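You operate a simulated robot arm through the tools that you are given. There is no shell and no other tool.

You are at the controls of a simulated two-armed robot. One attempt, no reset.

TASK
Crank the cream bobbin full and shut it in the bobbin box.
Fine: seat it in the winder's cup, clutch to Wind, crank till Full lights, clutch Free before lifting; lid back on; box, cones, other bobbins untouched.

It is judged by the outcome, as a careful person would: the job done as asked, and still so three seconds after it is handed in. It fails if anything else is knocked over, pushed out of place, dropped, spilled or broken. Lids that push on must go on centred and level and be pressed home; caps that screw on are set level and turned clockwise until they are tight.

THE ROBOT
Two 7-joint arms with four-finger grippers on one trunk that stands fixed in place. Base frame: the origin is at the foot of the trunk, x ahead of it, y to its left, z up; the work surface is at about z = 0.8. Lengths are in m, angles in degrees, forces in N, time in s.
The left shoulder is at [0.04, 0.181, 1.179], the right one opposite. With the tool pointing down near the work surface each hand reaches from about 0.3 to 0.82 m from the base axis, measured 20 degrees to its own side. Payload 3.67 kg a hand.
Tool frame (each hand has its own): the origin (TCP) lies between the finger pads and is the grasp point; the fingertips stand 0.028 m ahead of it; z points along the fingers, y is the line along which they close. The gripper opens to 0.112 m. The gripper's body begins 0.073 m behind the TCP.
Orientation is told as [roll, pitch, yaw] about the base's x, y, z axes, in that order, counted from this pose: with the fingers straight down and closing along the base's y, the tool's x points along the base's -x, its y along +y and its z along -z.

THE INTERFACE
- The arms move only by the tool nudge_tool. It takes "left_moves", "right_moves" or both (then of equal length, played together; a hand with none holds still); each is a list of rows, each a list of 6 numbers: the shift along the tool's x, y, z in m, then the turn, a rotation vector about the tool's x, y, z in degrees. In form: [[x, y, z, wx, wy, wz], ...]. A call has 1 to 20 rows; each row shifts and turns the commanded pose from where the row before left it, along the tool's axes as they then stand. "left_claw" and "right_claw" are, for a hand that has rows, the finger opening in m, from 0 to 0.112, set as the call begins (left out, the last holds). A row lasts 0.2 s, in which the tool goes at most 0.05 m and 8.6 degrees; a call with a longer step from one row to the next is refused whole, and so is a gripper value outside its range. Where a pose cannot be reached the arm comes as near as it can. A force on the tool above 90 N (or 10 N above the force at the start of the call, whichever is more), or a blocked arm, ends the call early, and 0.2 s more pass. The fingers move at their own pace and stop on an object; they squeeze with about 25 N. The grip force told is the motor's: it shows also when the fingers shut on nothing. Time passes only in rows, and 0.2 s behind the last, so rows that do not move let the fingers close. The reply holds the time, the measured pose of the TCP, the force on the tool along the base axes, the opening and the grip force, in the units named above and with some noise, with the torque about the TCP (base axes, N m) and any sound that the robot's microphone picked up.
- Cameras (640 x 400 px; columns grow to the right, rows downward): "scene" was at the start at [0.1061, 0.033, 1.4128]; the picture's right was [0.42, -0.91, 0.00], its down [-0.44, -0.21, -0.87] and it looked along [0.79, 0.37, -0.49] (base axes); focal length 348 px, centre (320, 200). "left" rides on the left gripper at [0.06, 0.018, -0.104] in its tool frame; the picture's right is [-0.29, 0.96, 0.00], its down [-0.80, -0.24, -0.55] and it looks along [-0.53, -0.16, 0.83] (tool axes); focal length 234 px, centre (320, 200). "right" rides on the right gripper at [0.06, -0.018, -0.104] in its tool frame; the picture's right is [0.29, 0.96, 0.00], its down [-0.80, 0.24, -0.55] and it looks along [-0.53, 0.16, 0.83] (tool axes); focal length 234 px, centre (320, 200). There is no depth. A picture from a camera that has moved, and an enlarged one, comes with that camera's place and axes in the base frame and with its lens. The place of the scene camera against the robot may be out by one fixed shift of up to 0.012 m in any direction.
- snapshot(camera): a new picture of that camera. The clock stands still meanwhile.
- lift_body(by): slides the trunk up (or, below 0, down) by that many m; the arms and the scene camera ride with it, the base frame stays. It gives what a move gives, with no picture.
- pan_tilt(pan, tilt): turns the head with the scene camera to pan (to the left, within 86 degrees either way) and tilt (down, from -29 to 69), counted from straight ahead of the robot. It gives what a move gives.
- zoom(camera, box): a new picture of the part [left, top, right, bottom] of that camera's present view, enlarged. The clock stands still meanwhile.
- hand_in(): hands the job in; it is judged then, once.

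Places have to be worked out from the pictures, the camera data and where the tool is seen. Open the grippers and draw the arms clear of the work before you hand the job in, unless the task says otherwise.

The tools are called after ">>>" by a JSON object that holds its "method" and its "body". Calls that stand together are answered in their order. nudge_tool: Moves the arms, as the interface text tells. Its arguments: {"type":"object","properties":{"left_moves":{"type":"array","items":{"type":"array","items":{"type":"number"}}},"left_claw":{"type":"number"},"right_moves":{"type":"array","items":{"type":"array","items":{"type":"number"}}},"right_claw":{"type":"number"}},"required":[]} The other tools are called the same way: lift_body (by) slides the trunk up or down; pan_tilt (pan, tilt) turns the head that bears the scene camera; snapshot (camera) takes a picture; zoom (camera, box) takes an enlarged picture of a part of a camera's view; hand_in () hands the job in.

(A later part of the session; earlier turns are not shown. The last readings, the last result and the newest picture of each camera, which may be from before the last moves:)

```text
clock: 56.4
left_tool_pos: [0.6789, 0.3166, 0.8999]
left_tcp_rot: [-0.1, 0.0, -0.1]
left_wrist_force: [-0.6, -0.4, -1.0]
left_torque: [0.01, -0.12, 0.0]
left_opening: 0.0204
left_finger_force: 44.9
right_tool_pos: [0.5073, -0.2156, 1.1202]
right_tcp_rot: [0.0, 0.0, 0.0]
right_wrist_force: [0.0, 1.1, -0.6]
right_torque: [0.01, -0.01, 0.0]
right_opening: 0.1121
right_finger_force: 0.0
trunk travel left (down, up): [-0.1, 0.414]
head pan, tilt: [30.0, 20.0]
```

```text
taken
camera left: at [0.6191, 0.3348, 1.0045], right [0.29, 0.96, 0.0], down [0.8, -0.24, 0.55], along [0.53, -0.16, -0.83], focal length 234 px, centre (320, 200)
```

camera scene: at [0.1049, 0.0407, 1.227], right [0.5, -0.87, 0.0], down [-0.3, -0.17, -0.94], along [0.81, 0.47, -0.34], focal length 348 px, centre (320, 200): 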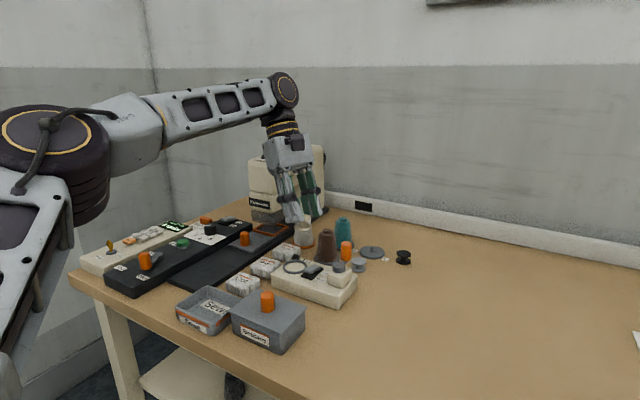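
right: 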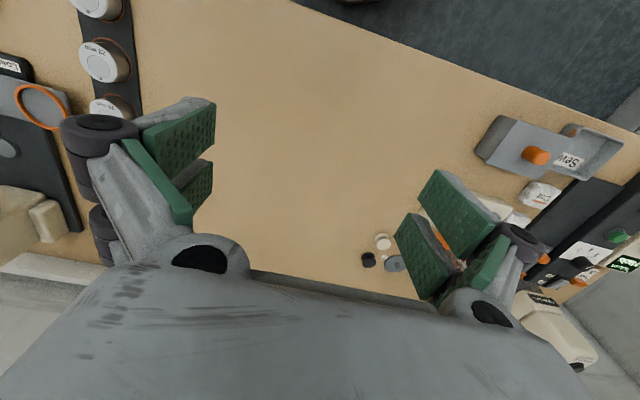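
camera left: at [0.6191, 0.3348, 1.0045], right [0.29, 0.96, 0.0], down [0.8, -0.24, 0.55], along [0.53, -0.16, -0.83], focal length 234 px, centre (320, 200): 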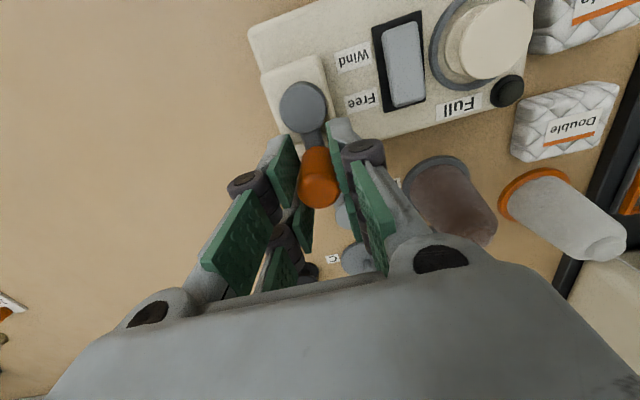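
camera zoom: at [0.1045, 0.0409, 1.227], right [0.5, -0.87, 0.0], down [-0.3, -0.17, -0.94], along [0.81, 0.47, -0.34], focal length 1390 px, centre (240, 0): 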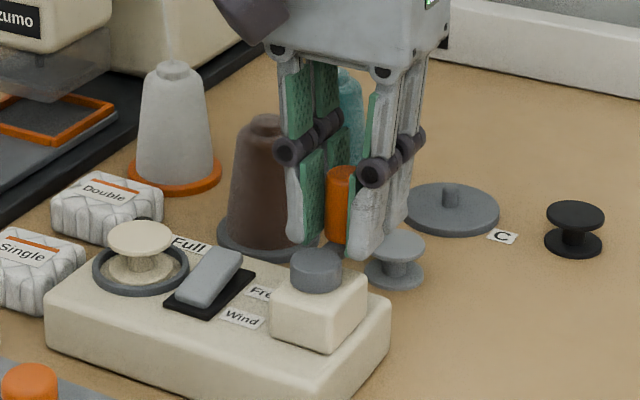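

The handle is held. With R≈33.5 mm I turn the crank clockwise (seen from above), first a quarter turn, reading the forces.

>>> {"method": "nudge_tool", "body": {"left_moves": [[0.00164, -0.01035, 0, 0, 0, 0], [0.00476, -0.00934, 0, 0, 0, 0], [0.00741, -0.00741, 0, 0, 0, 0], [0.00934, -0.00476, 0, 0, 0, 0], [0.01035, -0.00164, 0, 0, 0, 0]]}}

>>> {"method": "zoom", "body": {"camera": "scene", "box": [280, 200, 400, 300]}}

```text
clock: 57.5
left_tool_pos: [0.6446, 0.286, 0.9005]
left_tcp_rot: [0.0, 0.1, -0.1]
left_wrist_force: [0.7, 13.4, 2.4]
left_torque: [0.36, 0.71, -0.01]
left_opening: 0.02
left_finger_force: 45.2
right_tool_pos: [0.5062, -0.2144, 1.1196]
right_tcp_rot: [-0.2, -0.1, 0.2]
right_wrist_force: [-0.5, 0.2, 0.4]
right_torque: [0.01, 0.0, -0.01]
right_opening: 0.112
right_finger_force: 0.1
trunk travel left (down, up): [-0.1, 0.414]
head pan, tilt: [30.0, 20.0]
```

```text
4.00 times, centred on (340, 250) of scene
camera zoom: at [0.1044, 0.0426, 1.227], right [0.5, -0.87, 0.0], down [-0.3, -0.17, -0.94], along [0.81, 0.47, -0.34], focal length 1390 px, centre (240, 0)
```

zoom: 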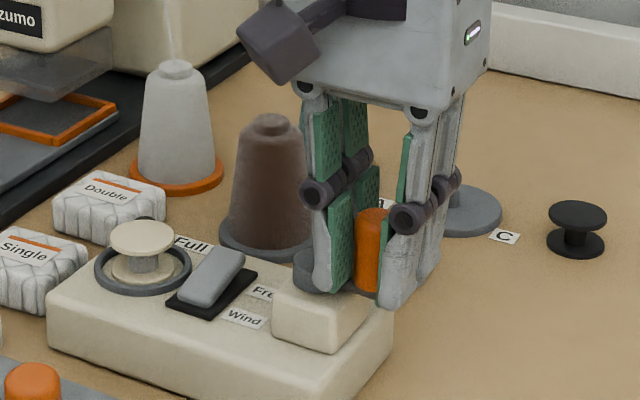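

The crank follows; the readings fit a circle of R≈31 mm around (0.648, 0.3166) for the TCP. I continue another quarter turn on that circle and check forces again.

>>> {"method": "nudge_tool", "body": {"left_moves": [[0.0103, 0.0053, 0, 0, 0, 0], [0.00808, 0.00535, 0, 0, 0, 0], [0.00604, 0.00759, 0, 0, 0, 0], [0.0034, 0.00909, 0, 0, 0, 0], [0.00042, 0.00969, 0, 0, 0, 0]]}}

>>> {"method": "zoom", "body": {"camera": "scene", "box": [280, 200, 400, 300]}}

```text
clock: 58.8
left_tool_pos: [0.6129, 0.3215, 0.9]
left_tcp_rot: [0.2, 0.3, 0.0]
left_wrist_force: [-21.3, 4.0, -3.0]
left_torque: [-0.23, -0.02, 0.02]
left_opening: 0.0188
left_finger_force: 45.1
right_tool_pos: [0.5051, -0.214, 1.121]
right_tcp_rot: [0.0, -0.1, 0.1]
right_wrist_force: [-0.3, 0.2, 0.8]
right_torque: [-0.01, 0.02, -0.02]
right_opening: 0.1121
right_finger_force: 0.1
trunk travel left (down, up): [-0.1, 0.414]
head pan, tilt: [30.0, 20.0]
```

```text
4.00 times, centred on (340, 250) of scene
camera zoom: at [0.1021, 0.0422, 1.2272], right [0.5, -0.87, 0.0], down [-0.29, -0.17, -0.94], along [0.81, 0.47, -0.34], focal length 1390 px, centre (240, 0)
```

zoom: 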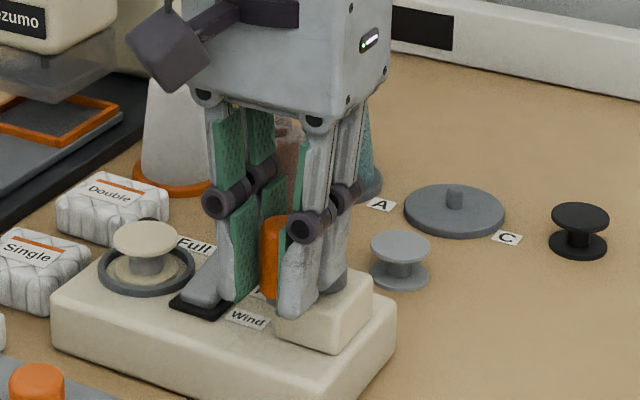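

The fit is now centre (0.646, 0.319), R=33 mm. I finish the first full turn on that circle.

>>> {"method": "nudge_tool", "body": {"left_moves": [[0.00173, 0.01142, 0, 0, 0, 0], [-0.00536, 0.00882, 0, 0, 0, 0], [-0.00783, 0.00674, 0, 0, 0, 0], [-0.00952, 0.00398, 0, 0, 0, 0], [-0.01029, 0.00085, 0, 0, 0, 0], [-0.01005, -0.00238, 0, 0, 0, 0], [-0.00882, -0.00536, 0, 0, 0, 0], [-0.00674, -0.00783, 0, 0, 0, 0], [-0.00398, -0.00952, 0, 0, 0, 0], [-0.00085, -0.01029, 0, 0, 0, 0]]}}

>>> {"method": "zoom", "body": {"camera": "scene", "box": [280, 200, 400, 300]}}

>>> {"method": "snapshot", "body": {"camera": "left"}}

```text
clock: 61.0
left_tool_pos: [0.6779, 0.3185, 0.9023]
left_tcp_rot: [0.3, 0.1, -0.1]
left_wrist_force: [-15.8, -0.7, -4.4]
left_torque: [0.23, 1.56, -0.01]
left_opening: 0.0186
left_finger_force: 44.6
right_tool_pos: [0.5042, -0.2159, 1.1198]
right_tcp_rot: [0.0, 0.0, 0.2]
right_wrist_force: [-0.2, 0.3, -0.3]
right_torque: [-0.01, 0.01, 0.04]
right_opening: 0.1123
right_finger_force: 0.1
trunk travel left (down, up): [-0.1, 0.414]
head pan, tilt: [30.0, 20.0]
```

```text
4.00 times, centred on (340, 250) of scene
camera zoom: at [0.1032, 0.041, 1.2272], right [0.5, -0.87, 0.0], down [-0.3, -0.17, -0.94], along [0.81, 0.47, -0.34], focal length 1390 px, centre (240, 0)
```

zoom: 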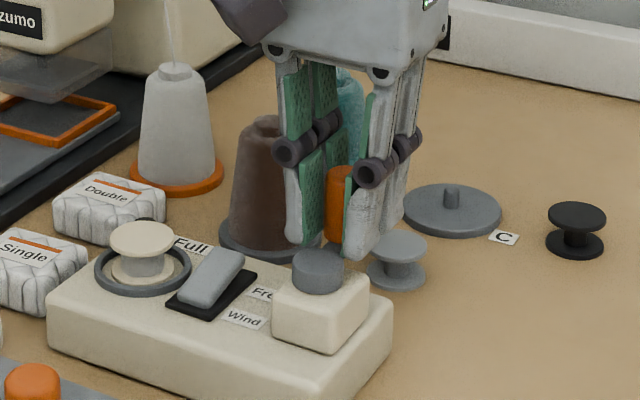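

```text
taken
camera left: at [0.6172, 0.3361, 1.0051], right [0.29, 0.96, 0.0], down [0.8, -0.24, 0.55], along [0.53, -0.16, -0.83], focal length 234 px, centre (320, 200)
```

left: 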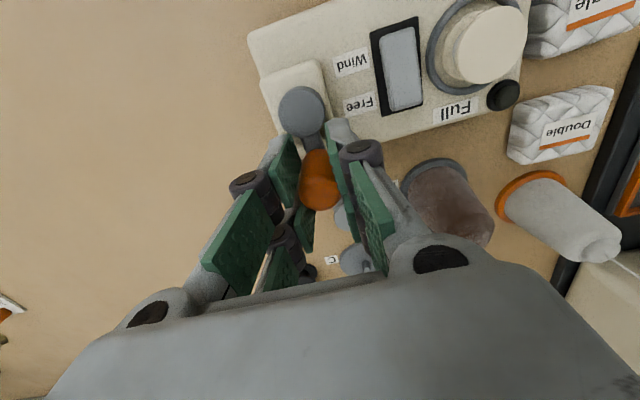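

One turn done. I zoom on the bobbin and the lamp to see progress.

>>> {"method": "zoom", "body": {"camera": "left", "box": [420, 0, 540, 130]}}

>>> {"method": "zoom", "body": {"camera": "scene", "box": [295, 245, 345, 285]}}

>>> {"method": "zoom", "body": {"camera": "left", "box": [240, 60, 400, 230]}}

```text
3.08 times, centred on (480, 65) of left
camera zoom: at [0.6172, 0.3361, 1.0051], right [0.29, 0.96, 0.0], down [0.8, -0.24, 0.55], along [0.53, -0.16, -0.83], focal length 720 px, centre (-172, 615)
```

zoom: 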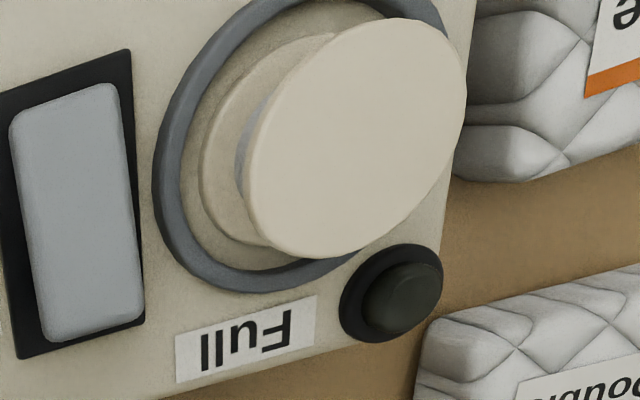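

```text
10.00 times, centred on (320, 265) of scene
camera zoom: at [0.1032, 0.041, 1.2272], right [0.5, -0.87, 0.0], down [-0.3, -0.17, -0.94], along [0.81, 0.47, -0.34], focal length 3476 px, centre (320, -450)
```

zoom: 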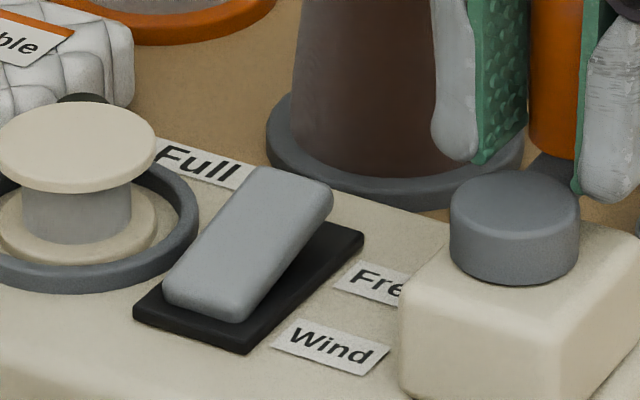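

```text
2.35 times, centred on (320, 145) of left
camera zoom: at [0.6172, 0.3361, 1.0051], right [0.29, 0.96, 0.0], down [0.8, -0.24, 0.55], along [0.53, -0.16, -0.83], focal length 551 px, centre (320, 329)
```

zoom: 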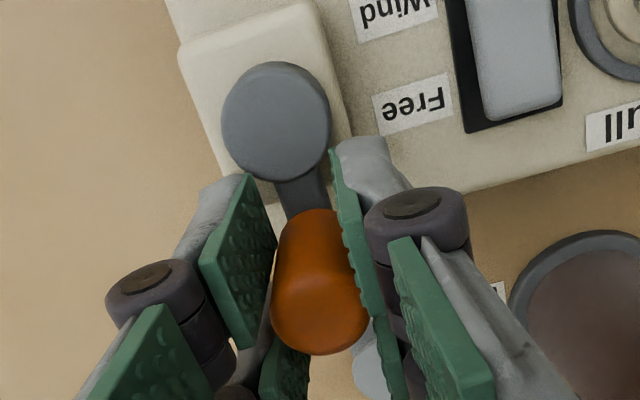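

Thread is building up on the bobbin, so clockwise winds. The lamp is still dark; I crank another half turn and check again.

>>> {"method": "nudge_tool", "body": {"left_moves": [[0.0045, -0.00964, 0, 0, 0, 0], [0.0052, -0.00855, 0, 0, 0, 0], [0.00759, -0.00654, 0, 0, 0, 0], [0.00923, -0.00386, 0, 0, 0, 0], [0.00998, -0.00082, 0, 0, 0, 0], [0.00975, 0.00231, 0, 0, 0, 0], [0.00855, 0.0052, 0, 0, 0, 0], [0.00654, 0.00759, 0, 0, 0, 0], [0.00386, 0.00923, 0, 0, 0, 0], [0.00082, 0.00998, 0, 0, 0, 0]]}}

>>> {"method": "snapshot", "body": {"camera": "left"}}

>>> {"method": "zoom", "body": {"camera": "scene", "box": [280, 220, 380, 300]}}

```text
clock: 63.1
left_tool_pos: [0.6131, 0.3205, 0.8998]
left_tcp_rot: [0.0, 0.0, -0.1]
left_wrist_force: [4.9, -0.4, 0.2]
left_torque: [-0.14, 0.42, 0.0]
left_opening: 0.0188
left_finger_force: 44.9
right_tool_pos: [0.5077, -0.2158, 1.1188]
right_tcp_rot: [0.0, 0.0, -0.1]
right_wrist_force: [-0.3, -0.4, 0.1]
right_torque: [0.0, 0.0, -0.02]
right_opening: 0.1122
right_finger_force: 0.1
trunk travel left (down, up): [-0.1, 0.414]
head pan, tilt: [30.0, 20.0]
```

```text
taken
camera left: at [0.5531, 0.34, 1.005], right [0.29, 0.96, 0.0], down [0.8, -0.24, 0.55], along [0.53, -0.16, -0.83], focal length 234 px, centre (320, 200)
```

left: 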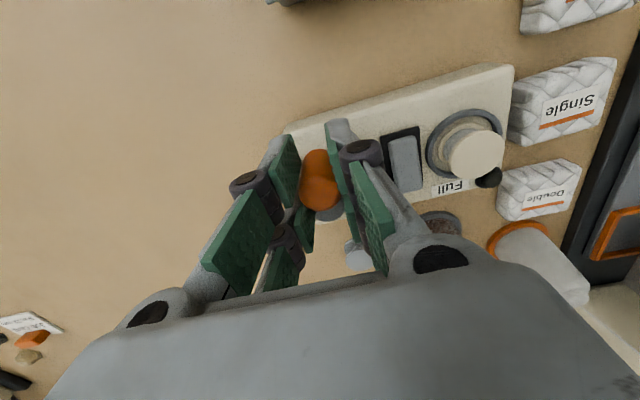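

```text
5.00 times, centred on (330, 260) of scene
camera zoom: at [0.1053, 0.0411, 1.227], right [0.5, -0.87, 0.0], down [-0.3, -0.17, -0.94], along [0.81, 0.47, -0.34], focal length 1738 px, centre (270, -100)
```

zoom: 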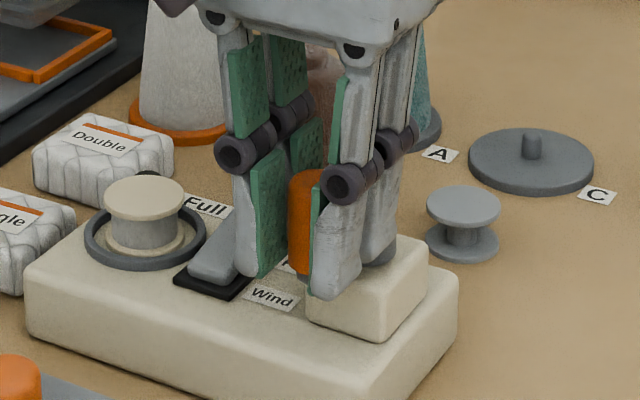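

The coil is thicker; the lamp is still dark. Another half turn.

>>> {"method": "nudge_tool", "body": {"left_moves": [[-0.00231, 0.00975, 0, 0, 0, 0], [-0.0052, 0.00855, 0, 0, 0, 0], [-0.00759, 0.00654, 0, 0, 0, 0], [-0.00923, 0.00386, 0, 0, 0, 0], [-0.00998, 0.00082, 0, 0, 0, 0], [-0.00975, -0.00231, 0, 0, 0, 0], [-0.00855, -0.0052, 0, 0, 0, 0], [-0.00654, -0.00759, 0, 0, 0, 0], [-0.00386, -0.00923, 0, 0, 0, 0], [-0.00082, -0.00998, 0, 0, 0, 0]]}}

>>> {"method": "zoom", "body": {"camera": "left", "box": [360, 0, 560, 140]}}

>>> {"method": "zoom", "body": {"camera": "scene", "box": [280, 220, 380, 300]}}

```text
clock: 65.3
left_tool_pos: [0.6763, 0.3159, 0.9004]
left_tcp_rot: [0.1, 0.0, -0.1]
left_wrist_force: [0.3, 0.7, 0.3]
left_torque: [0.41, 0.65, 0.01]
left_opening: 0.0187
left_finger_force: 44.7
right_tool_pos: [0.507, -0.2153, 1.1211]
right_tcp_rot: [0.0, 0.0, -0.1]
right_wrist_force: [0.0, 1.0, 0.7]
right_torque: [-0.01, 0.0, 0.02]
right_opening: 0.112
right_finger_force: 0.0
trunk travel left (down, up): [-0.1, 0.414]
head pan, tilt: [30.0, 20.0]
```

```text
2.86 times, centred on (460, 70) of left
camera zoom: at [0.6168, 0.3349, 1.005], right [0.29, 0.96, 0.0], down [0.8, -0.24, 0.55], along [0.53, -0.16, -0.83], focal length 669 px, centre (-80, 571)
```

zoom: 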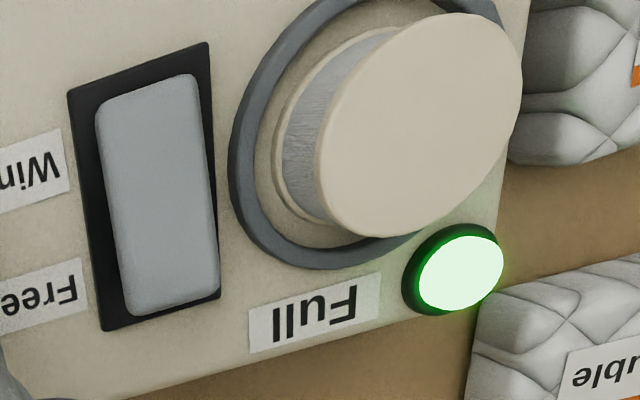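

```text
5.00 times, centred on (330, 260) of scene
camera zoom: at [0.1047, 0.0407, 1.227], right [0.5, -0.87, 0.0], down [-0.3, -0.17, -0.94], along [0.81, 0.47, -0.34], focal length 1738 px, centre (270, -100)
```

zoom: 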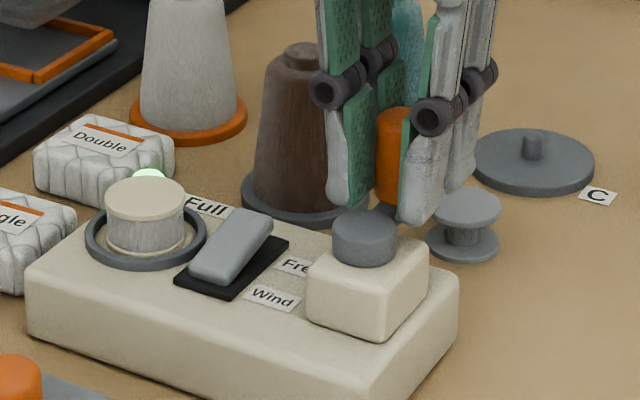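

The Full lamp is lit. I release the handle and rise straight up, then close the fingers for the clutch.

>>> {"method": "nudge_tool", "body": {"left_moves": [[0, 0, 0, 0, 0, 0], [0, 0, 0, 0, 0, 0], [0, 0, 0, 0, 0, 0], [0, 0, -0.03, 0, 0, 0], [0, 0, -0.03, 0, 0, 0]], "left_claw": 0.05}}

>>> {"method": "snapshot", "body": {"camera": "left"}}

```text
clock: 66.5
left_tool_pos: [0.676, 0.3165, 0.9602]
left_tcp_rot: [0.1, 0.1, 0.0]
left_wrist_force: [-0.1, 0.0, 0.8]
left_torque: [-0.01, -0.04, 0.0]
left_opening: 0.0499
left_finger_force: 0.0
right_tool_pos: [0.5067, -0.2154, 1.1186]
right_tcp_rot: [0.0, 0.0, 0.0]
right_wrist_force: [0.4, 1.0, -0.6]
right_torque: [0.01, 0.04, -0.02]
right_opening: 0.1121
right_finger_force: 0.1
trunk travel left (down, up): [-0.1, 0.414]
head pan, tilt: [30.0, 20.0]
```

```text
taken
camera left: at [0.6167, 0.3344, 1.0648], right [0.29, 0.96, 0.0], down [0.8, -0.24, 0.55], along [0.53, -0.16, -0.83], focal length 234 px, centre (320, 200)
```

left: 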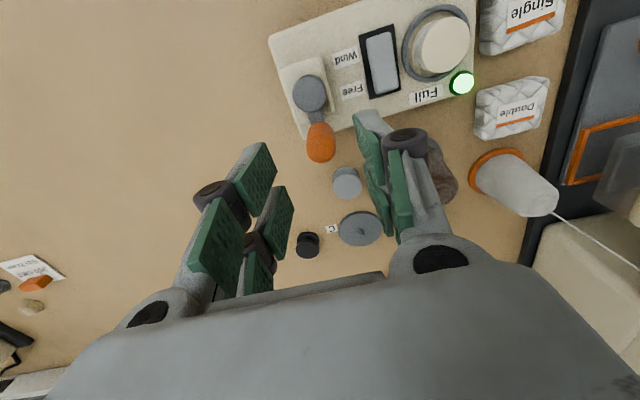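

Lamp still lit, handle free. I move over the raised Free end of the rocker at (0.676, 0.3795) with fingers closed and descend to just above it.

>>> {"method": "nudge_tool", "body": {"left_moves": [[0, 0.0315, 0, 0, 0, 0], [0, 0.0315, 0, 0, 0, 0], [0, 0, 0, 0, 0, 0], [0, 0, 0.025, 0, 0, 0], [0, 0, 0.025, 0, 0, 0], [0, 0, 0.024, 0, 0, 0]], "left_claw": 0.0}}

>>> {"method": "zoom", "body": {"camera": "scene", "box": [280, 220, 380, 300]}}

>>> {"method": "zoom", "body": {"camera": "left", "box": [220, 70, 450, 260]}}

```text
clock: 68.0
left_tool_pos: [0.6765, 0.3799, 0.8866]
left_tcp_rot: [0.0, 0.0, -0.2]
left_wrist_force: [0.3, -0.3, -0.5]
left_torque: [0.0, 0.0, 0.03]
left_opening: 0.0
left_finger_force: 24.8
right_tool_pos: [0.5071, -0.2158, 1.1205]
right_tcp_rot: [0.0, 0.1, 0.0]
right_wrist_force: [0.3, 0.4, -0.2]
right_torque: [0.01, -0.03, 0.01]
right_opening: 0.1116
right_finger_force: 0.1
trunk travel left (down, up): [-0.1, 0.414]
head pan, tilt: [30.0, 20.0]
```

```text
5.00 times, centred on (330, 260) of scene
camera zoom: at [0.1049, 0.0413, 1.227], right [0.5, -0.87, 0.0], down [-0.3, -0.17, -0.94], along [0.81, 0.47, -0.34], focal length 1738 px, centre (270, -100)
```

zoom: 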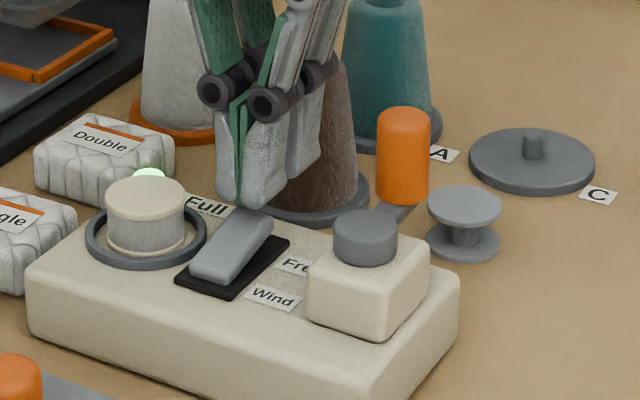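

```text
2.11 times, centred on (335, 165) of left
camera zoom: at [0.6158, 0.3979, 0.9903], right [0.29, 0.96, 0.0], down [0.8, -0.24, 0.55], along [0.53, -0.16, -0.83], focal length 493 px, centre (288, 274)
```

zoom: 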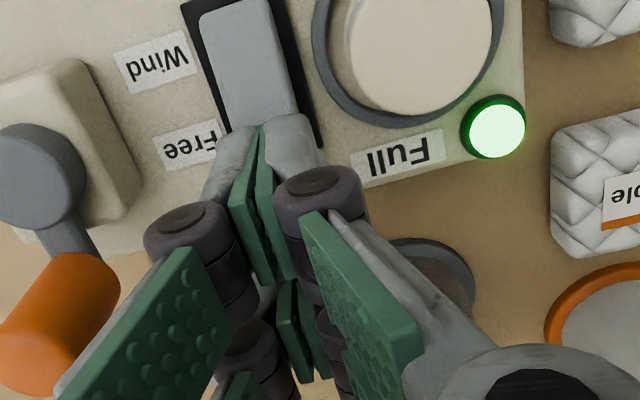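

The rear prongs are over the raised Free end, clear of bobbin and handle. I press down in small steps.

>>> {"method": "nudge_tool", "body": {"left_moves": [[0, 0, 0.003, 0, 0, 0], [0, 0, 0.003, 0, 0, 0], [0, 0, 0.003, 0, 0, 0], [0, 0, 0.002, 0, 0, 0]]}}

>>> {"method": "zoom", "body": {"camera": "scene", "box": [280, 230, 360, 300]}}

```text
clock: 69.0
left_tool_pos: [0.6755, 0.3808, 0.8757]
left_tcp_rot: [0.0, 0.1, 0.0]
left_wrist_force: [0.4, 0.9, 0.2]
left_torque: [0.01, 0.05, 0.02]
left_opening: 0.0
left_finger_force: 35.7
right_tool_pos: [0.507, -0.2152, 1.1195]
right_tcp_rot: [0.1, 0.0, 0.0]
right_wrist_force: [0.1, -0.3, 0.2]
right_torque: [0.0, -0.01, -0.01]
right_opening: 0.1122
right_finger_force: 0.0
trunk travel left (down, up): [-0.1, 0.414]
head pan, tilt: [30.0, 20.0]
```

```text
5.71 times, centred on (320, 265) of scene
camera zoom: at [0.1046, 0.0409, 1.227], right [0.5, -0.87, 0.0], down [-0.3, -0.17, -0.94], along [0.81, 0.47, -0.34], focal length 1986 px, centre (320, -171)
```

zoom: 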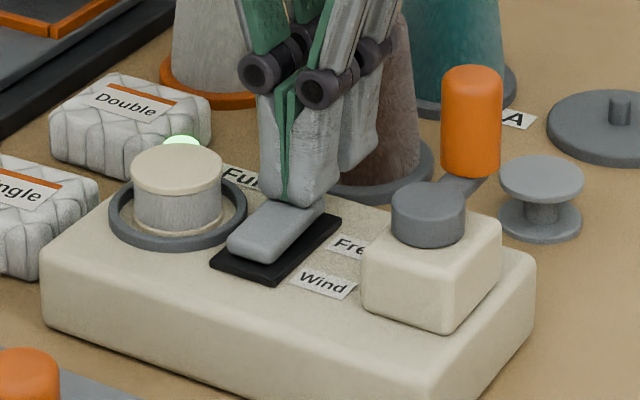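

The rocker seems to be moving over; I press a bit more to be sure it is fully over to Free.

>>> {"method": "nudge_tool", "body": {"left_moves": [[0, 0, 0.002, 0, 0, 0], [0, 0, 0.0015, 0, 0, 0]]}}

>>> {"method": "nudge_tool", "body": {"left_moves": [[0, 0, -0.01, 0, 0, 0], [0, 0, -0.02, 0, 0, 0], [0, 0, -0.04, 0, 0, 0], [0, 0, -0.03, 0, 0, 0]]}}

>>> {"method": "zoom", "body": {"camera": "scene", "box": [280, 230, 360, 300]}}

>>> {"method": "snapshot", "body": {"camera": "left"}}

```text
clock: 69.5
left_tool_pos: [0.6759, 0.3782, 0.8722]
left_tcp_rot: [0.0, 0.0, 0.0]
left_wrist_force: [0.4, 0.6, 3.9]
left_torque: [0.02, 0.1, 0.01]
left_opening: 0.0061
left_finger_force: 35.4
right_tool_pos: [0.507, -0.2153, 1.1197]
right_tcp_rot: [-0.1, 0.0, 0.0]
right_wrist_force: [0.8, -0.7, 0.3]
right_torque: [0.03, -0.02, 0.0]
right_opening: 0.112
right_finger_force: 0.0
trunk travel left (down, up): [-0.1, 0.414]
head pan, tilt: [30.0, 20.0]
```

```text
clock: 70.5
left_tool_pos: [0.6755, 0.3772, 0.9724]
left_tcp_rot: [0.1, 0.3, -0.1]
left_wrist_force: [0.3, 0.5, -0.6]
left_torque: [-0.01, 0.01, 0.01]
left_opening: 0.0
left_finger_force: 35.7
right_tool_pos: [0.5064, -0.2156, 1.1203]
right_tcp_rot: [-0.1, 0.0, 0.0]
right_wrist_force: [-0.1, -0.3, 0.4]
right_torque: [0.01, 0.0, 0.01]
right_opening: 0.1118
right_finger_force: 0.0
trunk travel left (down, up): [-0.1, 0.414]
head pan, tilt: [30.0, 20.0]
```

```text
5.71 times, centred on (320, 265) of scene
camera zoom: at [0.1043, 0.0406, 1.2271], right [0.5, -0.87, 0.0], down [-0.3, -0.17, -0.94], along [0.81, 0.47, -0.34], focal length 1986 px, centre (320, -171)
```

zoom: 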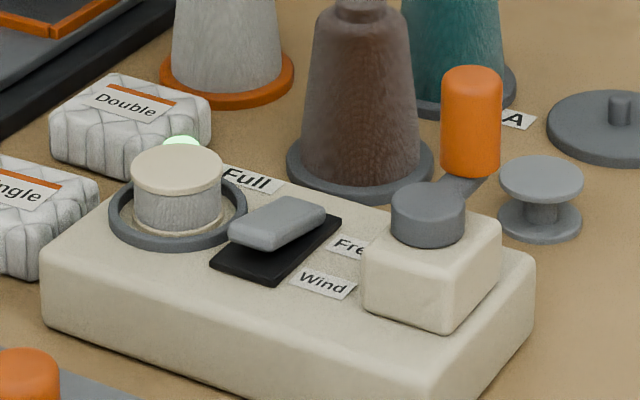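

```text
taken
camera left: at [0.6159, 0.3969, 1.0771], right [0.29, 0.96, 0.0], down [0.8, -0.24, 0.55], along [0.53, -0.16, -0.83], focal length 234 px, centre (320, 200)
```

left: 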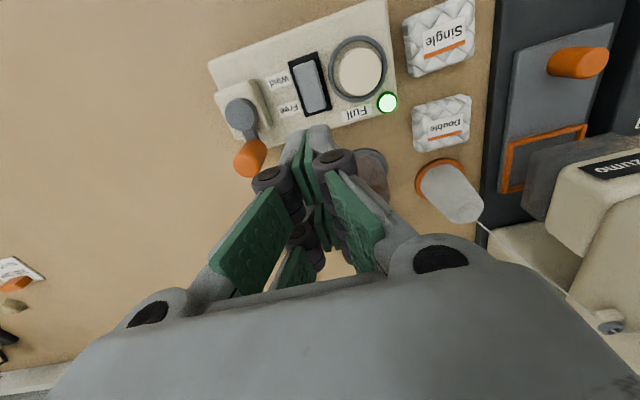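

The clutch is back on Free with Full still lit. Next the box: I move the hand above it to examine the lid and knob before touching it.

>>> {"method": "nudge_tool", "body": {"left_moves": [[0.0391, 0.0006, -0.0116, 0, 0, 0], [0.0391, 0.0006, -0.0116, 0, 0, 0], [0.0391, 0.0006, -0.0116, 0, 0, 0], [0.0391, 0.0006, -0.0116, 0, 0, 0], [0.0391, 0.0006, -0.0116, 0, 0, 0]], "left_claw": 0.06}}

>>> {"method": "snapshot", "body": {"camera": "left"}}

>>> {"method": "zoom", "body": {"camera": "scene", "box": [160, 270, 330, 380]}}

```text
clock: 71.8
left_tool_pos: [0.48, 0.3821, 1.0309]
left_tcp_rot: [0.0, 0.1, -0.2]
left_wrist_force: [0.2, 0.5, 0.4]
left_torque: [0.02, -0.02, 0.01]
left_opening: 0.06
left_finger_force: 0.0
right_tool_pos: [0.5053, -0.2148, 1.1199]
right_tcp_rot: [0.0, 0.0, -0.1]
right_wrist_force: [0.5, -0.3, 0.8]
right_torque: [-0.02, -0.02, -0.01]
right_opening: 0.1121
right_finger_force: 0.0
trunk travel left (down, up): [-0.1, 0.414]
head pan, tilt: [30.0, 20.0]
```

```text
taken
camera left: at [0.4193, 0.4008, 1.1353], right [0.29, 0.96, 0.0], down [0.8, -0.24, 0.55], along [0.53, -0.16, -0.83], focal length 234 px, centre (320, 200)
```

left: 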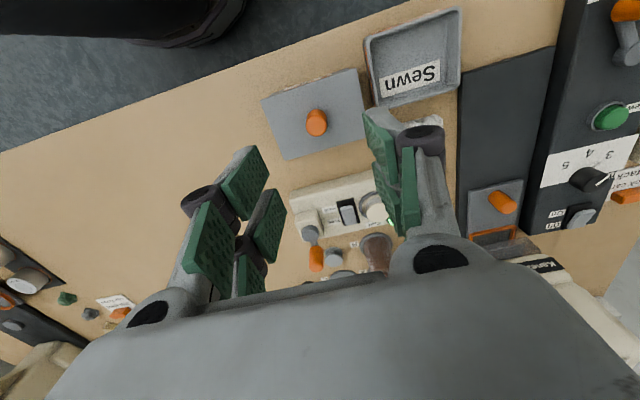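

```text
3.64 times, centred on (245, 325) of scene
camera zoom: at [0.1032, 0.0412, 1.2271], right [0.5, -0.87, 0.0], down [-0.3, -0.17, -0.94], along [0.81, 0.47, -0.34], focal length 1264 px, centre (593, -254)
```

zoom: 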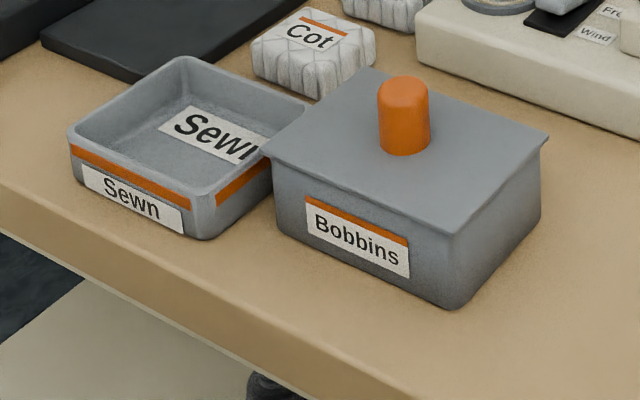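

I zoom on the lid from the hand camera for exact knob and lid-corner positions.

>>> {"method": "zoom", "body": {"camera": "left", "box": [250, 40, 400, 180]}}

>>> {"method": "zoom", "body": {"camera": "scene", "box": [220, 280, 310, 360]}}

```text
2.86 times, centred on (325, 110) of left
camera zoom: at [0.4193, 0.4008, 1.1353], right [0.29, 0.96, 0.0], down [0.8, -0.24, 0.55], along [0.53, -0.16, -0.83], focal length 669 px, centre (306, 457)
```

zoom: 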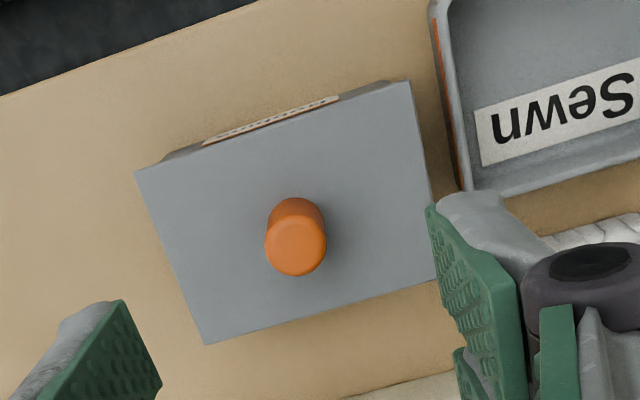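

```text
5.00 times, centred on (265, 320) of scene
camera zoom: at [0.1032, 0.0412, 1.2271], right [0.5, -0.87, 0.0], down [-0.3, -0.17, -0.94], along [0.81, 0.47, -0.34], focal length 1738 px, centre (595, -400)
```

zoom: 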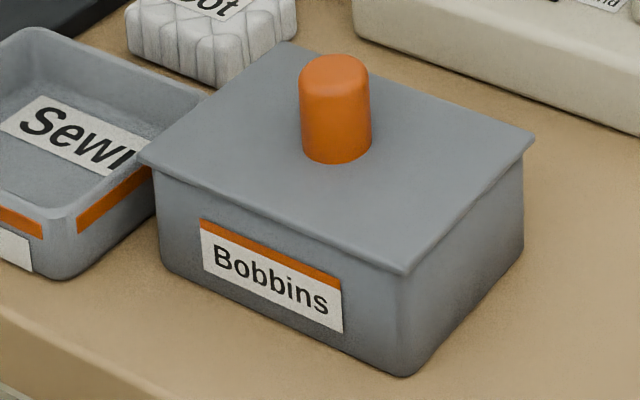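

The lid is axis-aligned, centred at about (0.4925, 0.374), top z≈0.842; the knob is ~23 mm wide with its top at z≈0.872. I come down over the knob with the fingers open along y.

>>> {"method": "nudge_tool", "body": {"left_moves": [[-0.0042, -0.0027, 0.037, 0, 0, 0], [-0.0042, -0.0027, 0.037, 0, 0, 0], [-0.0042, -0.0027, 0.037, 0, 0, 0]], "left_claw": 0.052}}

>>> {"method": "zoom", "body": {"camera": "left", "box": [220, 80, 420, 270]}}

>>> {"method": "zoom", "body": {"camera": "scene", "box": [210, 250, 330, 360]}}

```text
clock: 72.5
left_tool_pos: [0.4934, 0.3759, 0.9175]
left_tcp_rot: [0.0, 0.1, -0.2]
left_wrist_force: [0.4, 0.0, -0.2]
left_torque: [0.01, 0.02, -0.04]
left_opening: 0.052
left_finger_force: 0.0
right_tool_pos: [0.5079, -0.2144, 1.1199]
right_tcp_rot: [0.0, 0.0, 0.0]
right_wrist_force: [0.2, 0.1, -0.3]
right_torque: [0.03, 0.03, 0.03]
right_opening: 0.112
right_finger_force: 0.3
trunk travel left (down, up): [-0.1, 0.414]
head pan, tilt: [30.0, 20.0]
```

```text
2.11 times, centred on (320, 175) of left
camera zoom: at [0.4335, 0.394, 1.0227], right [0.29, 0.96, 0.0], down [0.8, -0.24, 0.55], along [0.53, -0.16, -0.83], focal length 493 px, centre (320, 253)
```

zoom: 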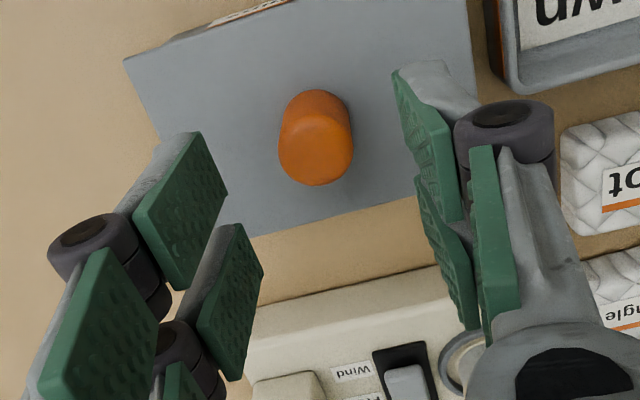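

```text
3.64 times, centred on (270, 305) of scene
camera zoom: at [0.105, 0.0413, 1.227], right [0.5, -0.87, 0.0], down [-0.3, -0.17, -0.94], along [0.81, 0.47, -0.34], focal length 1264 px, centre (502, -182)
```

zoom: 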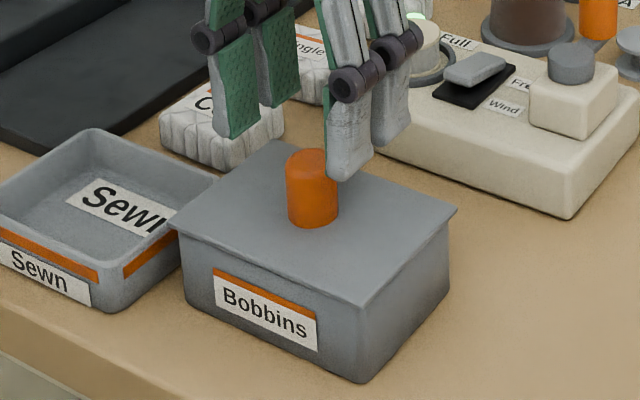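

Knob centre ≈(0.4917, 0.3747). I descend to z=0.874 around it.

>>> {"method": "nudge_tool", "body": {"left_moves": [[0.0007, -0.0006, 0.0145, 0, 0, 0], [0.0008, -0.0006, 0.0145, 0, 0, 0], [0, 0, 0.0145, 0, 0, 0]]}}

>>> {"method": "nudge_tool", "body": {"left_moves": [[0, 0, 0, 0, 0, 0], [0, 0, 0, 0, 0, 0], [0, 0, 0, 0, 0, 0]], "left_claw": 0.014}}

>>> {"method": "zoom", "body": {"camera": "scene", "box": [210, 250, 330, 360]}}

```text
clock: 73.3
left_tool_pos: [0.4919, 0.3741, 0.8761]
left_tcp_rot: [0.0, 0.1, -0.1]
left_wrist_force: [0.4, 0.5, 0.3]
left_torque: [0.03, -0.01, -0.03]
left_opening: 0.0519
left_finger_force: 0.0
right_tool_pos: [0.5073, -0.2152, 1.1202]
right_tcp_rot: [-0.1, 0.0, 0.0]
right_wrist_force: [-0.5, 0.7, -0.3]
right_torque: [0.03, 0.0, -0.02]
right_opening: 0.1119
right_finger_force: 0.2
trunk travel left (down, up): [-0.1, 0.414]
head pan, tilt: [30.0, 20.0]
```

```text
clock: 74.2
left_tool_pos: [0.4917, 0.3736, 0.8769]
left_tcp_rot: [0.0, 0.0, 0.0]
left_wrist_force: [0.4, 0.4, 3.0]
left_torque: [0.01, 0.01, -0.01]
left_opening: 0.0219
left_finger_force: 24.8
right_tool_pos: [0.5065, -0.215, 1.1197]
right_tcp_rot: [0.0, 0.0, -0.1]
right_wrist_force: [-0.3, 1.5, 0.1]
right_torque: [0.02, -0.03, 0.03]
right_opening: 0.1121
right_finger_force: 0.1
trunk travel left (down, up): [-0.1, 0.414]
head pan, tilt: [30.0, 20.0]
```

```text
3.64 times, centred on (270, 305) of scene
camera zoom: at [0.1042, 0.0408, 1.2271], right [0.5, -0.87, 0.0], down [-0.3, -0.17, -0.94], along [0.81, 0.47, -0.34], focal length 1264 px, centre (502, -182)
```

zoom: 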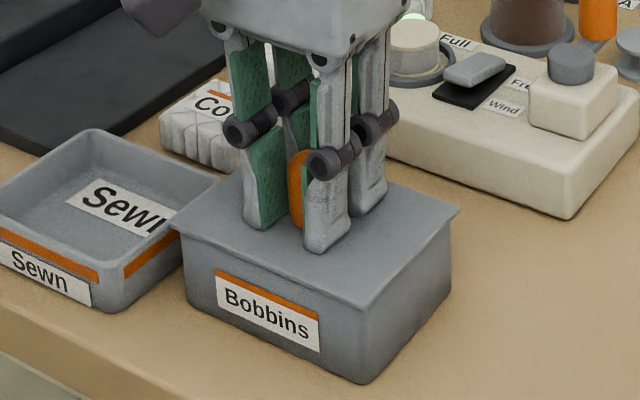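

Knob held (22 mm, 25 N). I lift the lid slowly by 12 mm and check that the box stays put.

>>> {"method": "nudge_tool", "body": {"left_moves": [[0, 0, -0.004, 0, 0, 0], [0, 0, -0.004, 0, 0, 0], [0, 0, -0.004, 0, 0, 0]]}}

>>> {"method": "zoom", "body": {"camera": "scene", "box": [210, 250, 330, 360]}}

```text
clock: 75.0
left_tool_pos: [0.4922, 0.3729, 0.8881]
left_tcp_rot: [0.0, 0.1, -0.1]
left_wrist_force: [0.3, 0.4, 0.2]
left_torque: [-0.02, -0.04, -0.02]
left_opening: 0.0219
left_finger_force: 25.4
right_tool_pos: [0.5064, -0.2145, 1.1199]
right_tcp_rot: [0.0, 0.1, 0.0]
right_wrist_force: [0.1, 0.6, -0.4]
right_torque: [-0.05, -0.01, -0.01]
right_opening: 0.112
right_finger_force: 0.0
trunk travel left (down, up): [-0.1, 0.414]
head pan, tilt: [30.0, 20.0]
heard: snap
```

```text
3.64 times, centred on (270, 305) of scene
camera zoom: at [0.1045, 0.0409, 1.227], right [0.5, -0.87, 0.0], down [-0.3, -0.17, -0.94], along [0.81, 0.47, -0.34], focal length 1264 px, centre (502, -182)
```

zoom: 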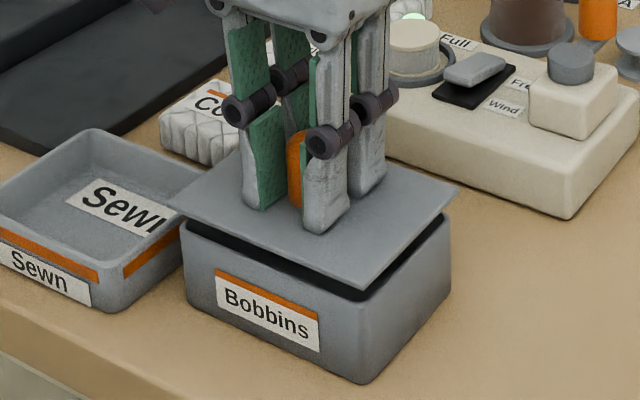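

The lid snapped off cleanly and the box stayed put. I raise it further and carry it to the free table area at about (0.52, 0.19).

>>> {"method": "nudge_tool", "body": {"left_moves": [[0, 0, -0.025, 0, 0, 0], [0, 0, -0.025, 0, 0, 0], [-0.007, -0.0458, 0, 0, 0, 0], [-0.007, -0.0458, 0, 0, 0, 0], [-0.007, -0.0458, 0, 0, 0, 0], [-0.007, -0.0458, 0, 0, 0, 0]]}}

>>> {"method": "snapshot", "body": {"camera": "scene"}}

>>> {"method": "snapshot", "body": {"camera": "left"}}

```text
clock: 76.3
left_tool_pos: [0.5215, 0.189, 0.938]
left_tcp_rot: [0.1, 0.1, -0.1]
left_wrist_force: [0.0, -1.2, 0.0]
left_torque: [0.0, -0.01, 0.02]
left_opening: 0.0209
left_finger_force: 25.3
right_tool_pos: [0.5076, -0.2161, 1.1183]
right_tcp_rot: [0.1, 0.1, 0.0]
right_wrist_force: [-0.4, -0.3, 0.1]
right_torque: [0.05, 0.02, 0.02]
right_opening: 0.1121
right_finger_force: 0.1
trunk travel left (down, up): [-0.1, 0.414]
head pan, tilt: [30.0, 20.0]
```

```text
taken
camera scene: at [0.1051, 0.0395, 1.227], right [0.5, -0.87, 0.0], down [-0.3, -0.17, -0.94], along [0.81, 0.47, -0.34], focal length 348 px, centre (320, 200)
```

scene: 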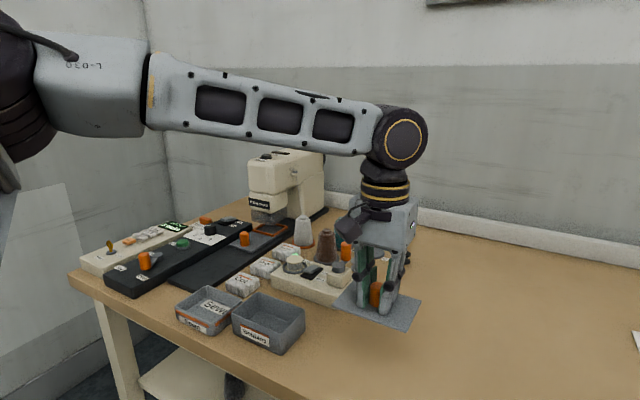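

```text
taken
camera left: at [0.461, 0.2078, 1.042], right [0.29, 0.96, 0.0], down [0.8, -0.24, 0.55], along [0.53, -0.16, -0.83], focal length 234 px, centre (320, 200)
```

left: 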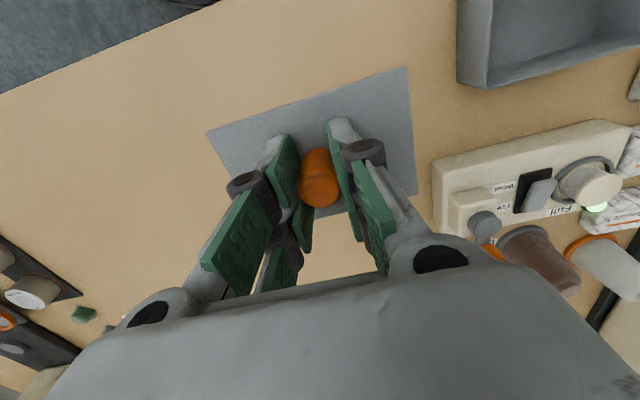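

Lid held level over a clear spot. I lower it to near the table, then in small steps until it touches.

>>> {"method": "nudge_tool", "body": {"left_moves": [[0, 0, 0.028, 0, 0, 0], [0, 0, 0.028, 0, 0, 0], [0, 0, 0.026, 0, 0, 0], [0, 0, 0.002, 0, 0, 0]]}}

>>> {"method": "nudge_tool", "body": {"left_moves": [[0, 0, 0.002, 0, 0, 0], [0, 0, 0.002, 0, 0, 0], [0, 0, 0.002, 0, 0, 0]]}}

>>> {"method": "zoom", "body": {"camera": "scene", "box": [310, 260, 450, 370]}}

```text
clock: 77.3
left_tool_pos: [0.5196, 0.1908, 0.8536]
left_tcp_rot: [0.0, 0.1, -0.1]
left_wrist_force: [-0.4, -0.4, -0.6]
left_torque: [0.02, -0.01, -0.03]
left_opening: 0.0208
left_finger_force: 25.3
right_tool_pos: [0.5065, -0.2156, 1.1195]
right_tcp_rot: [0.0, 0.1, 0.0]
right_wrist_force: [0.3, 1.6, -0.1]
right_torque: [-0.02, 0.02, -0.01]
right_opening: 0.1121
right_finger_force: 0.0
trunk travel left (down, up): [-0.1, 0.414]
head pan, tilt: [30.0, 20.0]
```

```text
clock: 78.2
left_tool_pos: [0.5184, 0.1911, 0.8482]
left_tcp_rot: [0.0, 0.0, 0.0]
left_wrist_force: [-0.4, -0.1, -1.2]
left_torque: [0.01, -0.04, 0.03]
left_opening: 0.0209
left_finger_force: 24.9
right_tool_pos: [0.506, -0.2158, 1.1191]
right_tcp_rot: [0.0, -0.1, 0.0]
right_wrist_force: [0.6, 1.0, 0.7]
right_torque: [0.0, 0.02, -0.02]
right_opening: 0.1118
right_finger_force: 0.0
trunk travel left (down, up): [-0.1, 0.414]
head pan, tilt: [30.0, 20.0]
```

```text
3.64 times, centred on (380, 315) of scene
camera zoom: at [0.1046, 0.0409, 1.227], right [0.5, -0.87, 0.0], down [-0.3, -0.17, -0.94], along [0.81, 0.47, -0.34], focal length 1264 px, centre (102, -218)
```

zoom: 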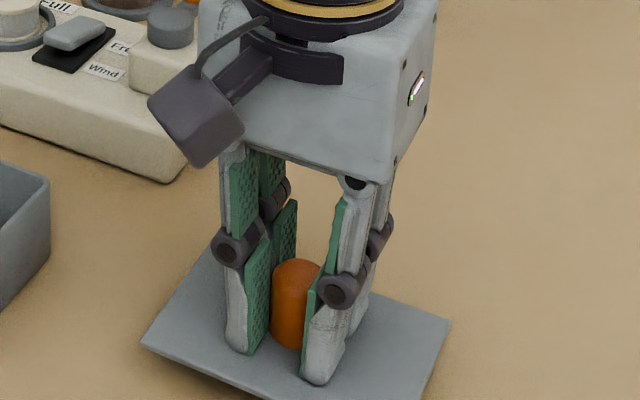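

No contact yet; I continue down in small steps.

>>> {"method": "nudge_tool", "body": {"left_moves": [[0, 0, 0.002, 0, 0, 0], [0, 0, 0.002, 0, 0, 0]]}}

>>> {"method": "nudge_tool", "body": {"left_moves": [[0, 0, 0.002, 0, 0, 0], [0, 0, 0.001, 0, 0, 0]]}}

```text
clock: 78.8
left_tool_pos: [0.5194, 0.1903, 0.8436]
left_tcp_rot: [0.1, 0.2, -0.2]
left_wrist_force: [0.0, 0.3, -0.1]
left_torque: [-0.01, -0.03, -0.01]
left_opening: 0.0208
left_finger_force: 24.9
right_tool_pos: [0.5072, -0.2135, 1.1198]
right_tcp_rot: [0.0, 0.0, 0.0]
right_wrist_force: [-0.5, -0.2, -0.2]
right_torque: [-0.02, -0.03, -0.02]
right_opening: 0.1118
right_finger_force: 0.1
trunk travel left (down, up): [-0.1, 0.414]
head pan, tilt: [30.0, 20.0]
```

```text
clock: 79.3
left_tool_pos: [0.5199, 0.1895, 0.8409]
left_tcp_rot: [0.1, 0.1, 0.0]
left_wrist_force: [-0.2, -0.6, -1.4]
left_torque: [-0.01, 0.0, 0.0]
left_opening: 0.0208
left_finger_force: 24.5
right_tool_pos: [0.5065, -0.2161, 1.1199]
right_tcp_rot: [0.0, 0.1, 0.1]
right_wrist_force: [0.4, 0.0, -0.1]
right_torque: [0.02, 0.01, -0.01]
right_opening: 0.1119
right_finger_force: 0.0
trunk travel left (down, up): [-0.1, 0.414]
head pan, tilt: [30.0, 20.0]
```

>>> {"method": "nudge_tool", "body": {"left_moves": [[0, 0, 0.0015, 0, 0, 0], [0, 0, 0.0015, 0, 0, 0]]}}

>>> {"method": "zoom", "body": {"camera": "scene", "box": [310, 280, 450, 390]}}

```text
clock: 80.0
left_tool_pos: [0.5187, 0.1897, 0.8383]
left_tcp_rot: [0.0, -0.1, -0.1]
left_wrist_force: [-0.2, 0.4, -1.1]
left_torque: [-0.01, 0.01, 0.0]
left_opening: 0.0207
left_finger_force: 24.7
right_tool_pos: [0.5067, -0.2142, 1.1205]
right_tcp_rot: [0.2, 0.0, 0.0]
right_wrist_force: [-0.5, -0.1, 0.3]
right_torque: [-0.01, -0.02, 0.01]
right_opening: 0.1122
right_finger_force: 0.1
trunk travel left (down, up): [-0.1, 0.414]
head pan, tilt: [30.0, 20.0]
```

```text
3.64 times, centred on (380, 335) of scene
camera zoom: at [0.1046, 0.0409, 1.227], right [0.5, -0.87, 0.0], down [-0.3, -0.17, -0.94], along [0.81, 0.47, -0.34], focal length 1264 px, centre (102, -291)
```

zoom: 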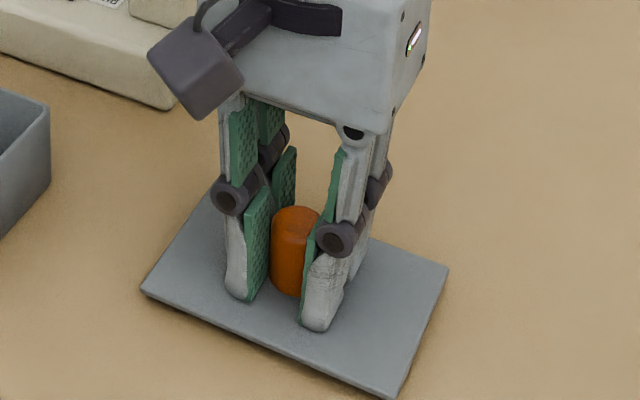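

Almost on the table. I continue in 1 mm steps.

>>> {"method": "nudge_tool", "body": {"left_moves": [[0, 0, 0.001, 0, 0, 0], [0, 0, 0.001, 0, 0, 0]]}}

>>> {"method": "nudge_tool", "body": {"left_moves": [[0, 0, 0.001, 0, 0, 0], [0, 0, 0.001, 0, 0, 0]]}}

```text
clock: 80.5
left_tool_pos: [0.5197, 0.1909, 0.8381]
left_tcp_rot: [0.0, -0.1, -0.1]
left_wrist_force: [-0.3, 3.3, 14.0]
left_torque: [0.05, 0.19, 0.01]
left_opening: 0.0209
left_finger_force: 25.4
right_tool_pos: [0.5061, -0.215, 1.1207]
right_tcp_rot: [0.1, 0.0, 0.1]
right_wrist_force: [0.2, 0.0, 0.5]
right_torque: [-0.02, 0.0, -0.01]
right_opening: 0.1121
right_finger_force: 0.1
trunk travel left (down, up): [-0.1, 0.414]
head pan, tilt: [30.0, 20.0]
```

```text
clock: 81.2
left_tool_pos: [0.5186, 0.1903, 0.8367]
left_tcp_rot: [-0.1, -0.3, -0.1]
left_wrist_force: [1.7, 6.3, 33.2]
left_torque: [0.18, 0.21, -0.01]
left_opening: 0.0208
left_finger_force: 25.7
right_tool_pos: [0.5058, -0.215, 1.1212]
right_tcp_rot: [-0.1, -0.1, 0.0]
right_wrist_force: [0.3, 0.5, 0.4]
right_torque: [0.02, 0.01, 0.01]
right_opening: 0.1117
right_finger_force: 0.2
trunk travel left (down, up): [-0.1, 0.414]
head pan, tilt: [30.0, 20.0]
```

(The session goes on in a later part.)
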